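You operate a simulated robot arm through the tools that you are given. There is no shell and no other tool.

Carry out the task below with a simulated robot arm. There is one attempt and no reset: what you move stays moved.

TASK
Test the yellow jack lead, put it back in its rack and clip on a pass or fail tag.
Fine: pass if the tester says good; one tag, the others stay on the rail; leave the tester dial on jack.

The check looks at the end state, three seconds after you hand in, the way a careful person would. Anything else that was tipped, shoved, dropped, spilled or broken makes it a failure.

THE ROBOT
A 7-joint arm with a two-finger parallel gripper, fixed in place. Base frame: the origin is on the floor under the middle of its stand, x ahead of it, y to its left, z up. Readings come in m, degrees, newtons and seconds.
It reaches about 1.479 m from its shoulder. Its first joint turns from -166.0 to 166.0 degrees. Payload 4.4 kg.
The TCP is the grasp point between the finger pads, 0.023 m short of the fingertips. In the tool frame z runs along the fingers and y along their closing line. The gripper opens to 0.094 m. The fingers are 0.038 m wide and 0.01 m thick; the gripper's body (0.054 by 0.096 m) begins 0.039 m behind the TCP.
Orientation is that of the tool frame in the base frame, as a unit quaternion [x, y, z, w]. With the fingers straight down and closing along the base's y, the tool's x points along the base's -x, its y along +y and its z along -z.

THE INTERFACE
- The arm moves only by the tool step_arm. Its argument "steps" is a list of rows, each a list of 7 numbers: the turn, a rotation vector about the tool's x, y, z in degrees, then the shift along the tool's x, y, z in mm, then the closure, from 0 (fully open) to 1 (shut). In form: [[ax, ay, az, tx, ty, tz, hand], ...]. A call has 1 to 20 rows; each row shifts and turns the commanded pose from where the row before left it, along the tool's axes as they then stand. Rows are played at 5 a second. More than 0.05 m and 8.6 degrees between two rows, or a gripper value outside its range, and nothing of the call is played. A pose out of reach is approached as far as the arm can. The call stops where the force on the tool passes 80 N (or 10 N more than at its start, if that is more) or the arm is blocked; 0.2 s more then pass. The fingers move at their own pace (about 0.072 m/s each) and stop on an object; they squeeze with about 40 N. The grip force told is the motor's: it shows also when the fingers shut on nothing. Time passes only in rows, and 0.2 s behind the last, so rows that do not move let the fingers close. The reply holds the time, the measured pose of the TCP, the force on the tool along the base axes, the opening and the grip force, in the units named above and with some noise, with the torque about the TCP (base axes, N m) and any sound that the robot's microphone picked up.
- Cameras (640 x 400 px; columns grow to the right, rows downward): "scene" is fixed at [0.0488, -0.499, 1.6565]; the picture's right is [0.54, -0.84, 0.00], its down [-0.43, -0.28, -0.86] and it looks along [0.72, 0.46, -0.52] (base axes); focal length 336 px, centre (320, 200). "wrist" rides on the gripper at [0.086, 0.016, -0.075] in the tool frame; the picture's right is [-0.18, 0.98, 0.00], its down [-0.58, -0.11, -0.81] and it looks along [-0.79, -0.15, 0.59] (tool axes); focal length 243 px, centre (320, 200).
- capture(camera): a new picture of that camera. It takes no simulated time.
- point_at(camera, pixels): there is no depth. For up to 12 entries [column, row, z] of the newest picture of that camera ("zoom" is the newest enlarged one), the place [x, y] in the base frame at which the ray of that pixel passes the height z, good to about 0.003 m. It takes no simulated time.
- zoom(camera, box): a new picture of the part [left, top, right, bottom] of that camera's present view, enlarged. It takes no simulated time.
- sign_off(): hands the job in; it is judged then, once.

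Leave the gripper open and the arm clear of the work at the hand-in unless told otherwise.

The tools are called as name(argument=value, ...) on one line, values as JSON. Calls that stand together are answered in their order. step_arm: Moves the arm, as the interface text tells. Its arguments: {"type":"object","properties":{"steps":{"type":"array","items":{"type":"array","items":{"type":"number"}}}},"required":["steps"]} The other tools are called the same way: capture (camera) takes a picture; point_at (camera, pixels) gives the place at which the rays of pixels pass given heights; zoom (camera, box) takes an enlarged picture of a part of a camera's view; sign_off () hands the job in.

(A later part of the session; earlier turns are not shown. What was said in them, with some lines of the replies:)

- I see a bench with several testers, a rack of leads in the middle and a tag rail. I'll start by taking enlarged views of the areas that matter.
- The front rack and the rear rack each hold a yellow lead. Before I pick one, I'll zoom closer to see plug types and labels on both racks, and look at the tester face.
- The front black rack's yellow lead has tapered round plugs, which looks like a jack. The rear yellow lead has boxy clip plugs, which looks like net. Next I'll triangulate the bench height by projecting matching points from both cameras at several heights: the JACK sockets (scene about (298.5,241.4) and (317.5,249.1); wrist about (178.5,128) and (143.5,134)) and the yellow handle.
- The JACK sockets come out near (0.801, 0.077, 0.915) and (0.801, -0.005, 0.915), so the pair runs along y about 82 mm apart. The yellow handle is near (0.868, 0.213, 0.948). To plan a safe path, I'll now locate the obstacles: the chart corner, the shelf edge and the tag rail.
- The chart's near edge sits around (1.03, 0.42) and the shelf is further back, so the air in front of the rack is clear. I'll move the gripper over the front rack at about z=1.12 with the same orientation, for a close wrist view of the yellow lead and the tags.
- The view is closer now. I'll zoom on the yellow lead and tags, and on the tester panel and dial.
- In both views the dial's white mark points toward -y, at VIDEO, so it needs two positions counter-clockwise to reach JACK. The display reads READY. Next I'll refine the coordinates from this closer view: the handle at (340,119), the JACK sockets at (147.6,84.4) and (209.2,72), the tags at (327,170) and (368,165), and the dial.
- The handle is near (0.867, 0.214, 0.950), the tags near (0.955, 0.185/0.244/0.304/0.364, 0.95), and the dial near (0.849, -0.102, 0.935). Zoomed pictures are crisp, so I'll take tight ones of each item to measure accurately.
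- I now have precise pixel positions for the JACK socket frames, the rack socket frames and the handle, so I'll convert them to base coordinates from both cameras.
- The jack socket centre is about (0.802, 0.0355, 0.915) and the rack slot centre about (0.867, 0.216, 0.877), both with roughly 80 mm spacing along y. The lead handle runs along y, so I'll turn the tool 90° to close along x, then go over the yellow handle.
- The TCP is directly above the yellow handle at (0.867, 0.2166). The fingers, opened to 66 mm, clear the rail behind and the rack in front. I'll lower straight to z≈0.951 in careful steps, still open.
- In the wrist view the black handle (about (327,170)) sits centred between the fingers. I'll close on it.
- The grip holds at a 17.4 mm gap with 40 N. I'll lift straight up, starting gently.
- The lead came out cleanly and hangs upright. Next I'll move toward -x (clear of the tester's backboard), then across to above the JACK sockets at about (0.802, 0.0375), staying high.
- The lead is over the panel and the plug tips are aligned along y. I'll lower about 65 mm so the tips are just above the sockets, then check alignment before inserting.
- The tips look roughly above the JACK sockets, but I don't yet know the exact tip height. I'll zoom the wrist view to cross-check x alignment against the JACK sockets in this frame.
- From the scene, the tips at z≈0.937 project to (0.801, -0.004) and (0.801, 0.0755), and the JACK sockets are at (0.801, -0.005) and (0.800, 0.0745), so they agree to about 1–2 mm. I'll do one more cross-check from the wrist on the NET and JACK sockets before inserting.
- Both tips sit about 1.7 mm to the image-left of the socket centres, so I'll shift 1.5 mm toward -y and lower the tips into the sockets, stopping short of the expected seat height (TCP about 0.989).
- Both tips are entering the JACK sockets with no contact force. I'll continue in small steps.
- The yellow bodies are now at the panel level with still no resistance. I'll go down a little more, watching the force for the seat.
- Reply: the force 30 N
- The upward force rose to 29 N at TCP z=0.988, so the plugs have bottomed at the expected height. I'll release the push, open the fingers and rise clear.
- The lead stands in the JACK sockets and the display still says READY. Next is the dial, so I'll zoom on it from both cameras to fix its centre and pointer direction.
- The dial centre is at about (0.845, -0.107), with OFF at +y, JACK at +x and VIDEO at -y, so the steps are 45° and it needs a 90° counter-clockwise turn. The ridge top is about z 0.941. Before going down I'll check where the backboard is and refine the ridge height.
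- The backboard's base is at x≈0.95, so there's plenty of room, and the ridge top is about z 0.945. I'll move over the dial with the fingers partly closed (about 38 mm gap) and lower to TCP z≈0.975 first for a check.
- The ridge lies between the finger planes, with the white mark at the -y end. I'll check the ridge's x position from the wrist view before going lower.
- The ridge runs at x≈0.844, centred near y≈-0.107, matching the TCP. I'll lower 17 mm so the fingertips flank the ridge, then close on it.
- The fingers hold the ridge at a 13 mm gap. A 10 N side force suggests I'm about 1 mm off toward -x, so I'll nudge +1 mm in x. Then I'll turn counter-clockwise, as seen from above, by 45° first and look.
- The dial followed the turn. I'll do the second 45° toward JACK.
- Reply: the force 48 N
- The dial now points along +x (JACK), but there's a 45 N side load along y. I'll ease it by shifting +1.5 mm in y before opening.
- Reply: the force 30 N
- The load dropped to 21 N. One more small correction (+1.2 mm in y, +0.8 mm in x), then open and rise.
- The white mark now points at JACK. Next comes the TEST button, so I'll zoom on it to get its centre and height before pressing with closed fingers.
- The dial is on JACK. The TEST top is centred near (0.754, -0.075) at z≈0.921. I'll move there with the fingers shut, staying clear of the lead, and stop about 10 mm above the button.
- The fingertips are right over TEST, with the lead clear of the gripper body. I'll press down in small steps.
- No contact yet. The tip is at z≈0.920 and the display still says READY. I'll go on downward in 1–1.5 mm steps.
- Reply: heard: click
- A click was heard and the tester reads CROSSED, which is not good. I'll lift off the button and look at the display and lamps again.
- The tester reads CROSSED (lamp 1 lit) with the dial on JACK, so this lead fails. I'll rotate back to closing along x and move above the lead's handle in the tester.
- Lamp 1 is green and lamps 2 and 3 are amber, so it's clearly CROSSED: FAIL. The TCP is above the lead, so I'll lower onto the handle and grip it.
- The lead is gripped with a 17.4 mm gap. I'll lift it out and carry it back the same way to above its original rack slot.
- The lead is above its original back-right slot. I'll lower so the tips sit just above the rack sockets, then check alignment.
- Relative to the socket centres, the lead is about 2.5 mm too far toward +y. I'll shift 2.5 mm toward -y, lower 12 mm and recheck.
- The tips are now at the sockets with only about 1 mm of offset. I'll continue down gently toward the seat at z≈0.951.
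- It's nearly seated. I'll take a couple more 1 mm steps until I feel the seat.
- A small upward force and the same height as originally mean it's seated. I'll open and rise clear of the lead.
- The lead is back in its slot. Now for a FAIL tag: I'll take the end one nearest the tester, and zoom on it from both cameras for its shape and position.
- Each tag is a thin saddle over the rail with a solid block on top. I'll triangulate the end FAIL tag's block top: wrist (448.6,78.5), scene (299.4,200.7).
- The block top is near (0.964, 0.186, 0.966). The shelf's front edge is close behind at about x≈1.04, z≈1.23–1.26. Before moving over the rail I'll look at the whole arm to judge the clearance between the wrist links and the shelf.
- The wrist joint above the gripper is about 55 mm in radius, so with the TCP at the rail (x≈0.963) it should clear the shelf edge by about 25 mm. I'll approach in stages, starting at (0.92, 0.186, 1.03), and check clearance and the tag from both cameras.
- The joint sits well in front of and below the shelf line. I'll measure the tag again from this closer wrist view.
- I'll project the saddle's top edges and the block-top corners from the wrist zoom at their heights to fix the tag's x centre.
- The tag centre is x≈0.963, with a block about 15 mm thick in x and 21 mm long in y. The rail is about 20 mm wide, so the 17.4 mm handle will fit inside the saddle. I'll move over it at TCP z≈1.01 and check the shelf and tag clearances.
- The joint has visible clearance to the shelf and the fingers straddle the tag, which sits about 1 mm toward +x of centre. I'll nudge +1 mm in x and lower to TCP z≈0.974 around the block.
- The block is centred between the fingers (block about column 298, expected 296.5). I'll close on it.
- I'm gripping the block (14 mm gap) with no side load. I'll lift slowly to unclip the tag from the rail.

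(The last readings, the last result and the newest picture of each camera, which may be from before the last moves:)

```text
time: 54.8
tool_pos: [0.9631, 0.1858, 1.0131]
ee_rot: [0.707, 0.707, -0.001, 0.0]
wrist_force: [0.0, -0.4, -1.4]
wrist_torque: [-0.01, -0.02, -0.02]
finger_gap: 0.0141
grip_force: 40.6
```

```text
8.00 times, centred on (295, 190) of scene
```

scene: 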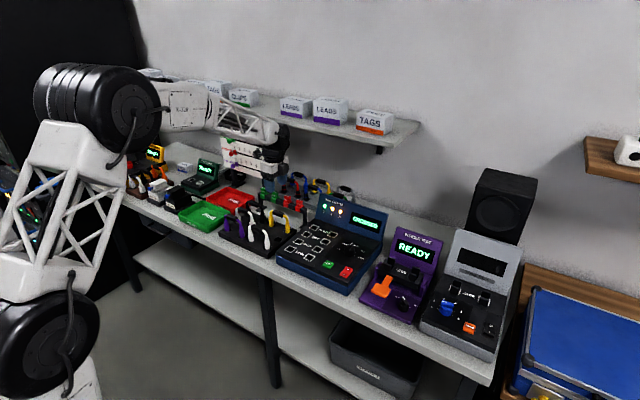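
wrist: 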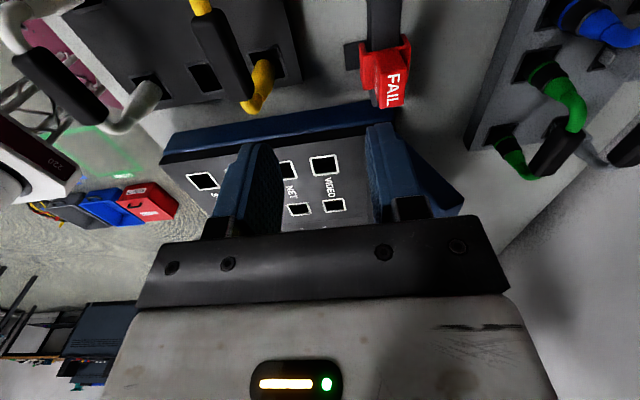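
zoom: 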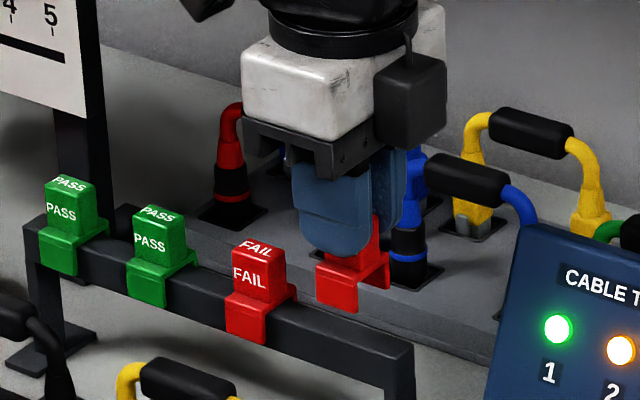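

The FAIL tag is free, and the other three remain on the rail. I'll carry it toward -x while rising slightly, to above the yellow lead's black handle at about (0.8665, 0.2165).

step_arm(steps=[[0, 0, 0, 0, -15, -15, 1], [0, 0, 0, 8, -25, -10, 1], [0, 0, 0, 8, -25, -5, 1], [0, 0, 0, 8, -20, 0, 1], [0, 0, 0, 6.5, -12.5, 0, 1], [0, 0, 0, 0, 0, 0, 1], [0, 0, 0, 0, 0, 0, 1]])

zoom(camera="scene", box=[255, 175, 305, 235])

capture(camera="wrist")

```text
time: 56.4
tool_pos: [0.8659, 0.2161, 1.0434]
ee_rot: [0.707, 0.707, 0.0, 0.001]
wrist_force: [-0.9, 0.0, 0.1]
wrist_torque: [0.03, 0.02, 0.02]
finger_gap: 0.0144
grip_force: 40.4
```

```text
6.67 times, centred on (280, 205) of scene
```

zoom: 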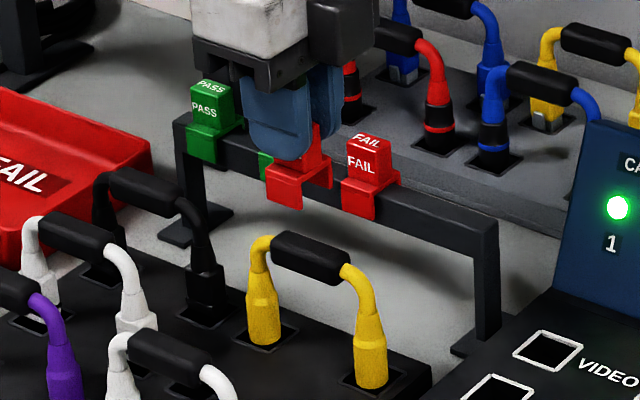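

```text
taken
```

wrist: 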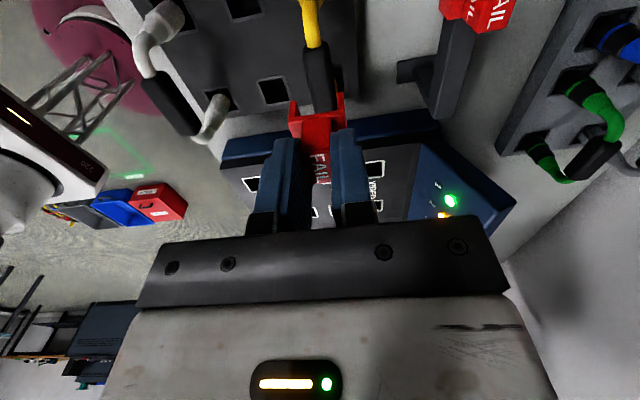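

The tag is over the handle. I'll zoom the wrist view to check that the saddle lines up with the handle in x.

zoom(camera="wrist", box=[260, 20, 380, 140])

zoom(camera="scene", box=[262, 190, 302, 225])

```text
3.33 times, centred on (320, 80) of wrist
```

zoom: 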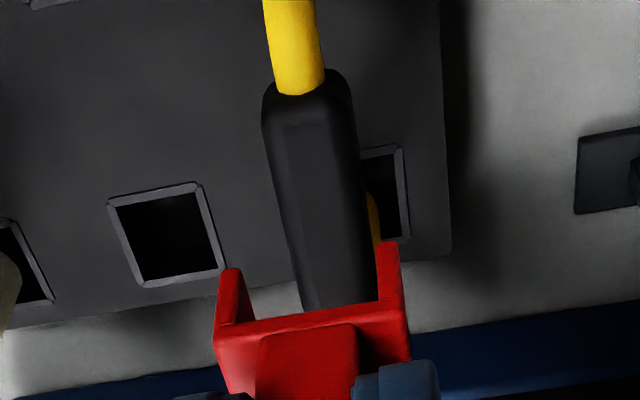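

```text
11.43 times, centred on (282, 208) of scene
```

zoom: 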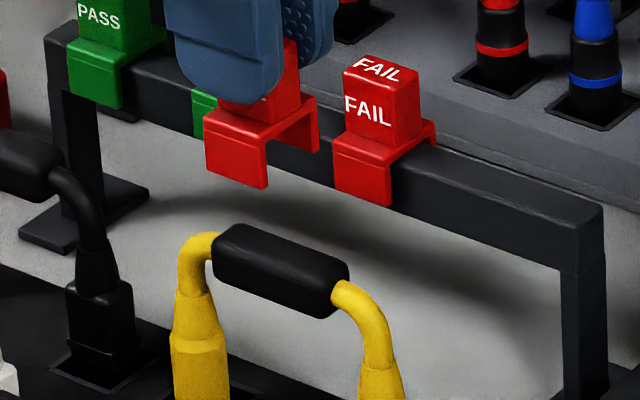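

The saddle is aligned with the handle in x to within about 0.5 mm, and about 2–3 mm off in y. I'll shift 2 mm toward -y and lower so the saddle legs are just above the handle, then check.

step_arm(steps=[[0, 0, 0, -2, 0, 8, 1], [0, 0, 0, 0, 0, 8, 1], [0, 0, 0, 0, 0, 8, 1], [0, 0, 0, 0, 0, 4, 1], [0, 0, 0, 0, 0, 0, 1]])

zoom(camera="scene", box=[262, 190, 302, 225])

zoom(camera="wrist", box=[260, 50, 380, 170])

```text
time: 57.6
tool_pos: [0.8678, 0.2143, 1.0159]
ee_rot: [0.707, 0.707, 0.0, 0.0]
wrist_force: [0.8, -0.8, -0.8]
wrist_torque: [-0.01, -0.02, -0.02]
finger_gap: 0.0143
grip_force: 39.9
```

```text
11.43 times, centred on (282, 208) of scene
```

zoom: 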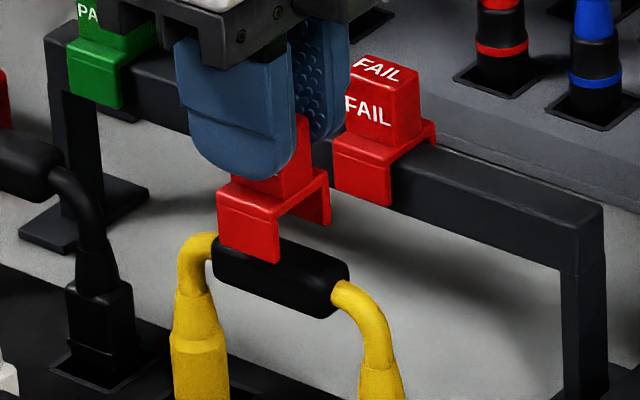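

```text
3.33 times, centred on (320, 110) of wrist
```

zoom: 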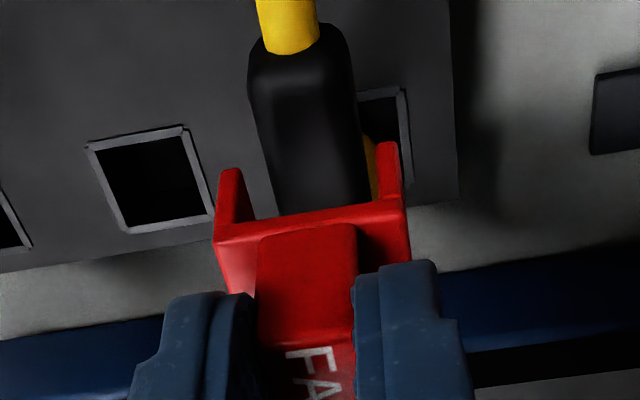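

The legs straddle the handle front and back. I'll continue down in small steps until it seats.

step_arm(steps=[[0, 0, 0, 0, 0, 5, 1], [0, 0, 0, 0, 0, 5, 1], [0, 0, 0, 0, 0, 4, 1], [0, 0, 0, 0, 0, 3, 1], [0, 0, 0, 0, 0, 2, 1], [0, 0, 0, 0, 0, 0, 1]])

zoom(camera="scene", box=[262, 190, 302, 225])

```text
time: 59.0
tool_pos: [0.8675, 0.2134, 0.9949]
ee_rot: [0.708, 0.707, 0.0, 0.0]
wrist_force: [-0.5, -0.9, -0.7]
wrist_torque: [-0.03, -0.01, -0.01]
finger_gap: 0.0146
grip_force: 40.2
```

```text
11.43 times, centred on (282, 208) of scene
```

zoom: 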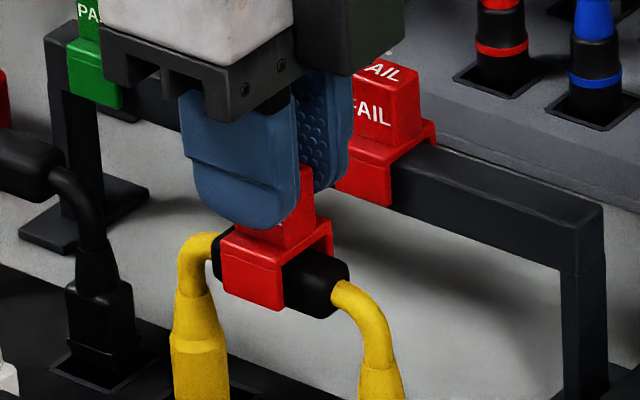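

The saddle is almost fully over the handle with no force yet. I'll take more 1.5 mm steps until contact.

step_arm(steps=[[0, 0, 0, 0, 0, 1.5, 1], [0, 0, 0, 0, 0, 1.5, 1], [0, 0, 0, 0, 0, 1, 1], [0, 0, 0, 0, 0, 0, 1]])

zoom(camera="scene", box=[262, 190, 302, 225])

```text
time: 60.0
tool_pos: [0.8665, 0.2148, 0.9947]
ee_rot: [0.707, 0.707, -0.001, 0.001]
wrist_force: [-0.1, 0.2, 14.9]
wrist_torque: [0.0, 0.03, -0.01]
finger_gap: 0.0144
grip_force: 39.9
```

```text
11.43 times, centred on (282, 208) of scene
```

zoom: 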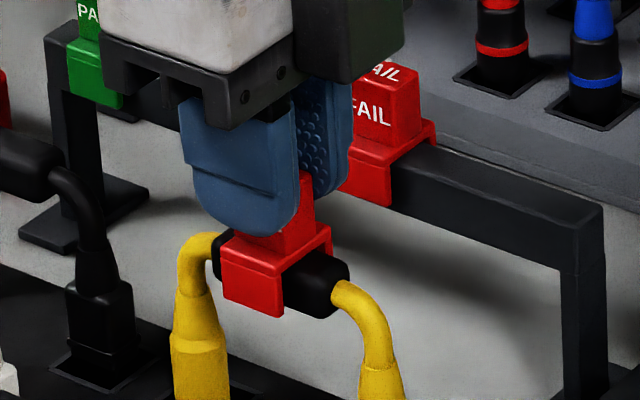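

Contact force is 15 N upward. I'll look closely at the joint between saddle and handle to see whether it's fully seated.

zoom(camera="scene", box=[270, 203, 290, 221])

zoom(camera="wrist", box=[270, 80, 370, 180])

```text
16.00 times, centred on (280, 212) of scene
```

zoom: 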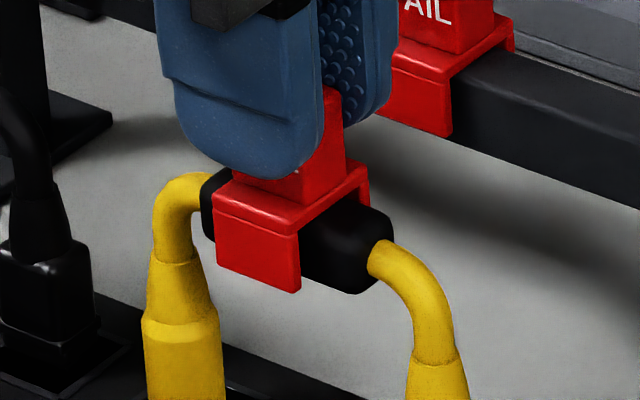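

```text
4.00 times, centred on (320, 130) of wrist
```

zoom: 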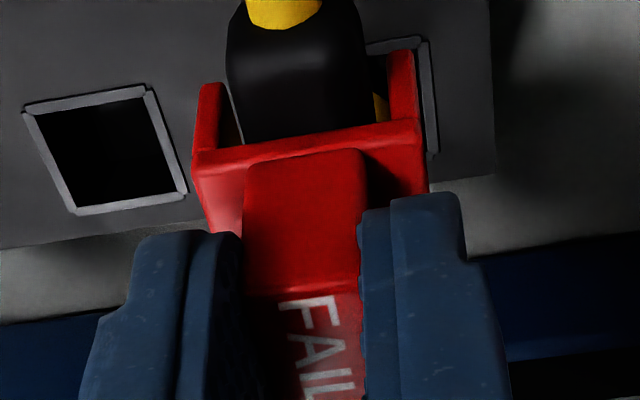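

The handle fills the saddle with its top against the underside. I'll give one slightly firmer push (about 1.5 mm more command) to be sure it's clipped, then back off.

step_arm(steps=[[0, 0, 0, 0, 0, 1.5, 1], [0, 0, 0, 0, 0, 0, 1]])

zoom(camera="scene", box=[270, 203, 290, 221])

```text
time: 60.6
tool_pos: [0.8674, 0.213, 0.9925]
ee_rot: [0.707, 0.707, 0.0, 0.001]
wrist_force: [-0.3, 2.2, 32.0]
wrist_torque: [0.07, 0.05, 0.01]
finger_gap: 0.0144
grip_force: 39.9
```

```text
16.00 times, centred on (280, 212) of scene
```

zoom: 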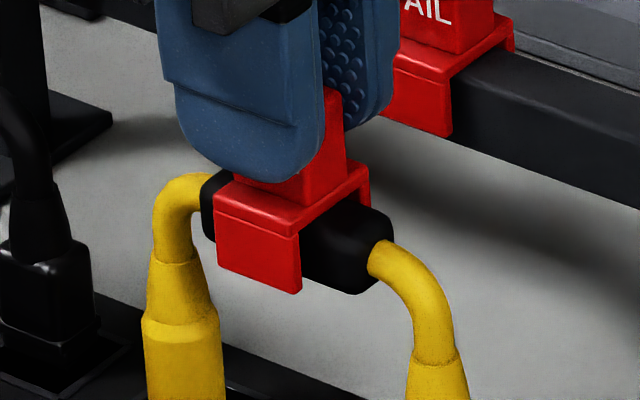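

The force is 32 N with no further movement, so it's fully seated. I'll relax the push, open the fingers and rise straight up.

step_arm(steps=[[0, 0, 0, 0, 0, -2, 1], [0, 0, 0, 0, 0, 0, 0.9], [0, 0, 0, 0, 0, 0, 0.75], [0, 0, 0, 0, 0, 0, 0.55], [0, 0, 0, 0, 0, 0, 0.55], [0, 0, 0, 0, 0, -15, 0.55], [0, 0, 0, 0, 0, -25, 0.55], [0, 0, 0, 0, 0, -30, 0.5], [0, 0, 0, 0, 0, -30, 0.4], [0, 0, 0, 0, 0, 0, 0.3]])

zoom(camera="scene", box=[255, 185, 305, 235])

capture(camera="wrist")

```text
time: 62.8
tool_pos: [0.8673, 0.2138, 1.0922]
ee_rot: [0.707, 0.707, -0.001, 0.0]
wrist_force: [0.0, 0.4, -0.2]
wrist_torque: [0.04, 0.02, -0.01]
finger_gap: 0.0659
grip_force: 0.0
```

```text
8.00 times, centred on (280, 210) of scene
```

zoom: 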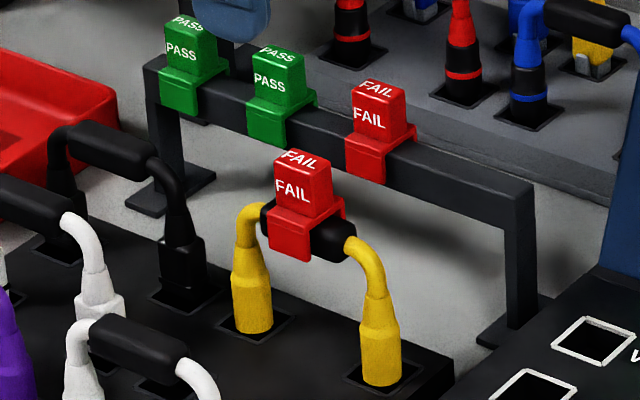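

```text
taken
```

wrist: 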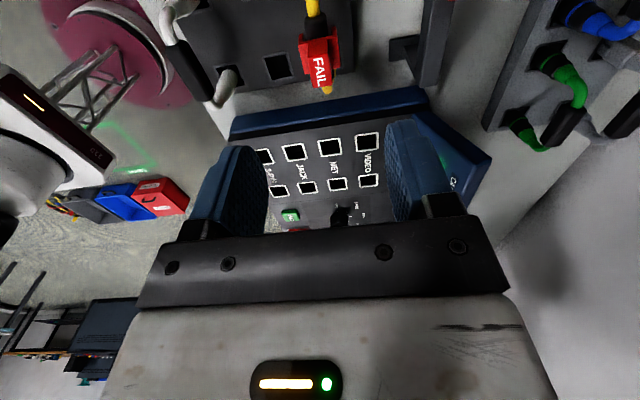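

The FAIL tag sits upright on the yellow lead's handle. One FAIL and two PASS tags remain on the rail. I'll retreat up and back with the gripper open, then do a final check of everything.

step_arm(steps=[[0, 0, 0, 0, -20, -25, 0.2], [0, 0, 0, 0, -35, -25, 0], [0, 0, 0, 10, -40, -25, 0], [0, 0, 0, 20, -40, -20, 0], [0, 0, 0, 20, -40, -10, 0], [0, 0, 0, 20, -30, 0, 0], [0, 0, 0, 0, 0, 0, 0], [0, 0, 0, 0, 0, 0, 0]])

capture(camera="scene")

zoom(camera="scene", box=[200, 160, 400, 300])

zoom(camera="scene", box=[335, 235, 375, 265])

zoom(camera="scene", box=[262, 195, 302, 240])

```text
time: 64.6
tool_pos: [0.6636, 0.2826, 1.1965]
ee_rot: [0.707, 0.707, 0.0, 0.0]
wrist_force: [0.3, -0.8, 0.2]
wrist_torque: [0.0, 0.01, -0.01]
finger_gap: 0.0938
grip_force: 0.0
```

```text
taken
```

scene: 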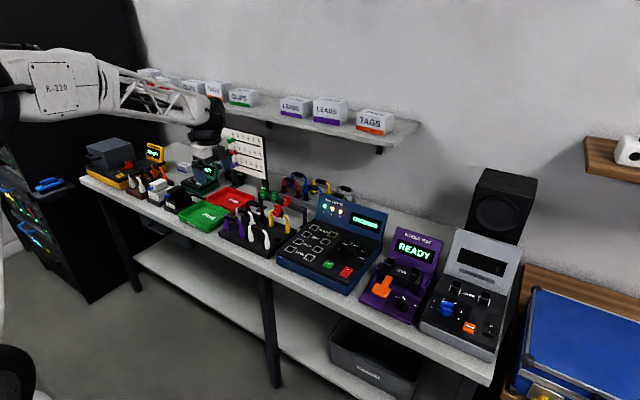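

```text
2.86 times, centred on (300, 230) of scene
```

zoom: 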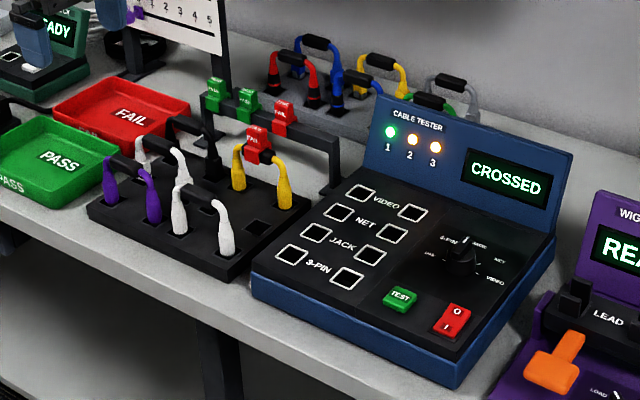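

```text
13.33 times, centred on (355, 250) of scene
```

zoom: 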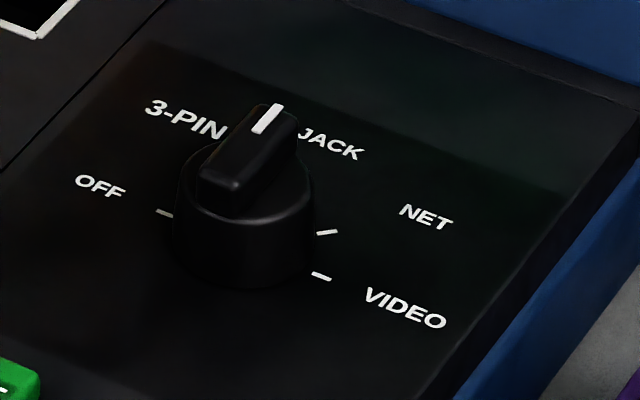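

```text
8.89 times, centred on (282, 218) of scene
```

zoom: 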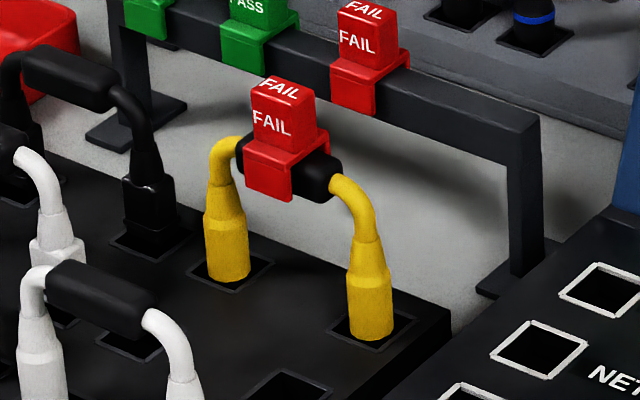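

Final check:
- **Lead:** the yellow lead is seated in its original rack slot with one FAIL tag on its handle.
- **Tags:** the other three remain on the rail.
- **Tester:** the dial points at JACK and the display reads CROSSED.
- **Arm and bench:** the arm is clear with the gripper open, and nothing else looks disturbed.

I'm handing in.

sign_off()

```text
The job is handed in.
```

I tested the yellow jack lead and it failed: the tester read CROSSED, with lamp 1 green and lamps 2 and 3 amber.

- **Lead:** it is back in its original slot in the black rack, with one FAIL tag clipped on its handle.
- **Tags:** the other three (two PASS, one FAIL) are still on the rail.
- **Tester:** the dial was on VIDEO when I started; I turned it to JACK for the test and left it there.
- **Arm:** it is clear of the bench with the gripper open, and nothing else looked disturbed in the final pictures.

There were two yellow leads. I took the one with round tapered plugs to be the jack lead, because the other has boxy clip plugs that look like network plugs. I ran the test once.
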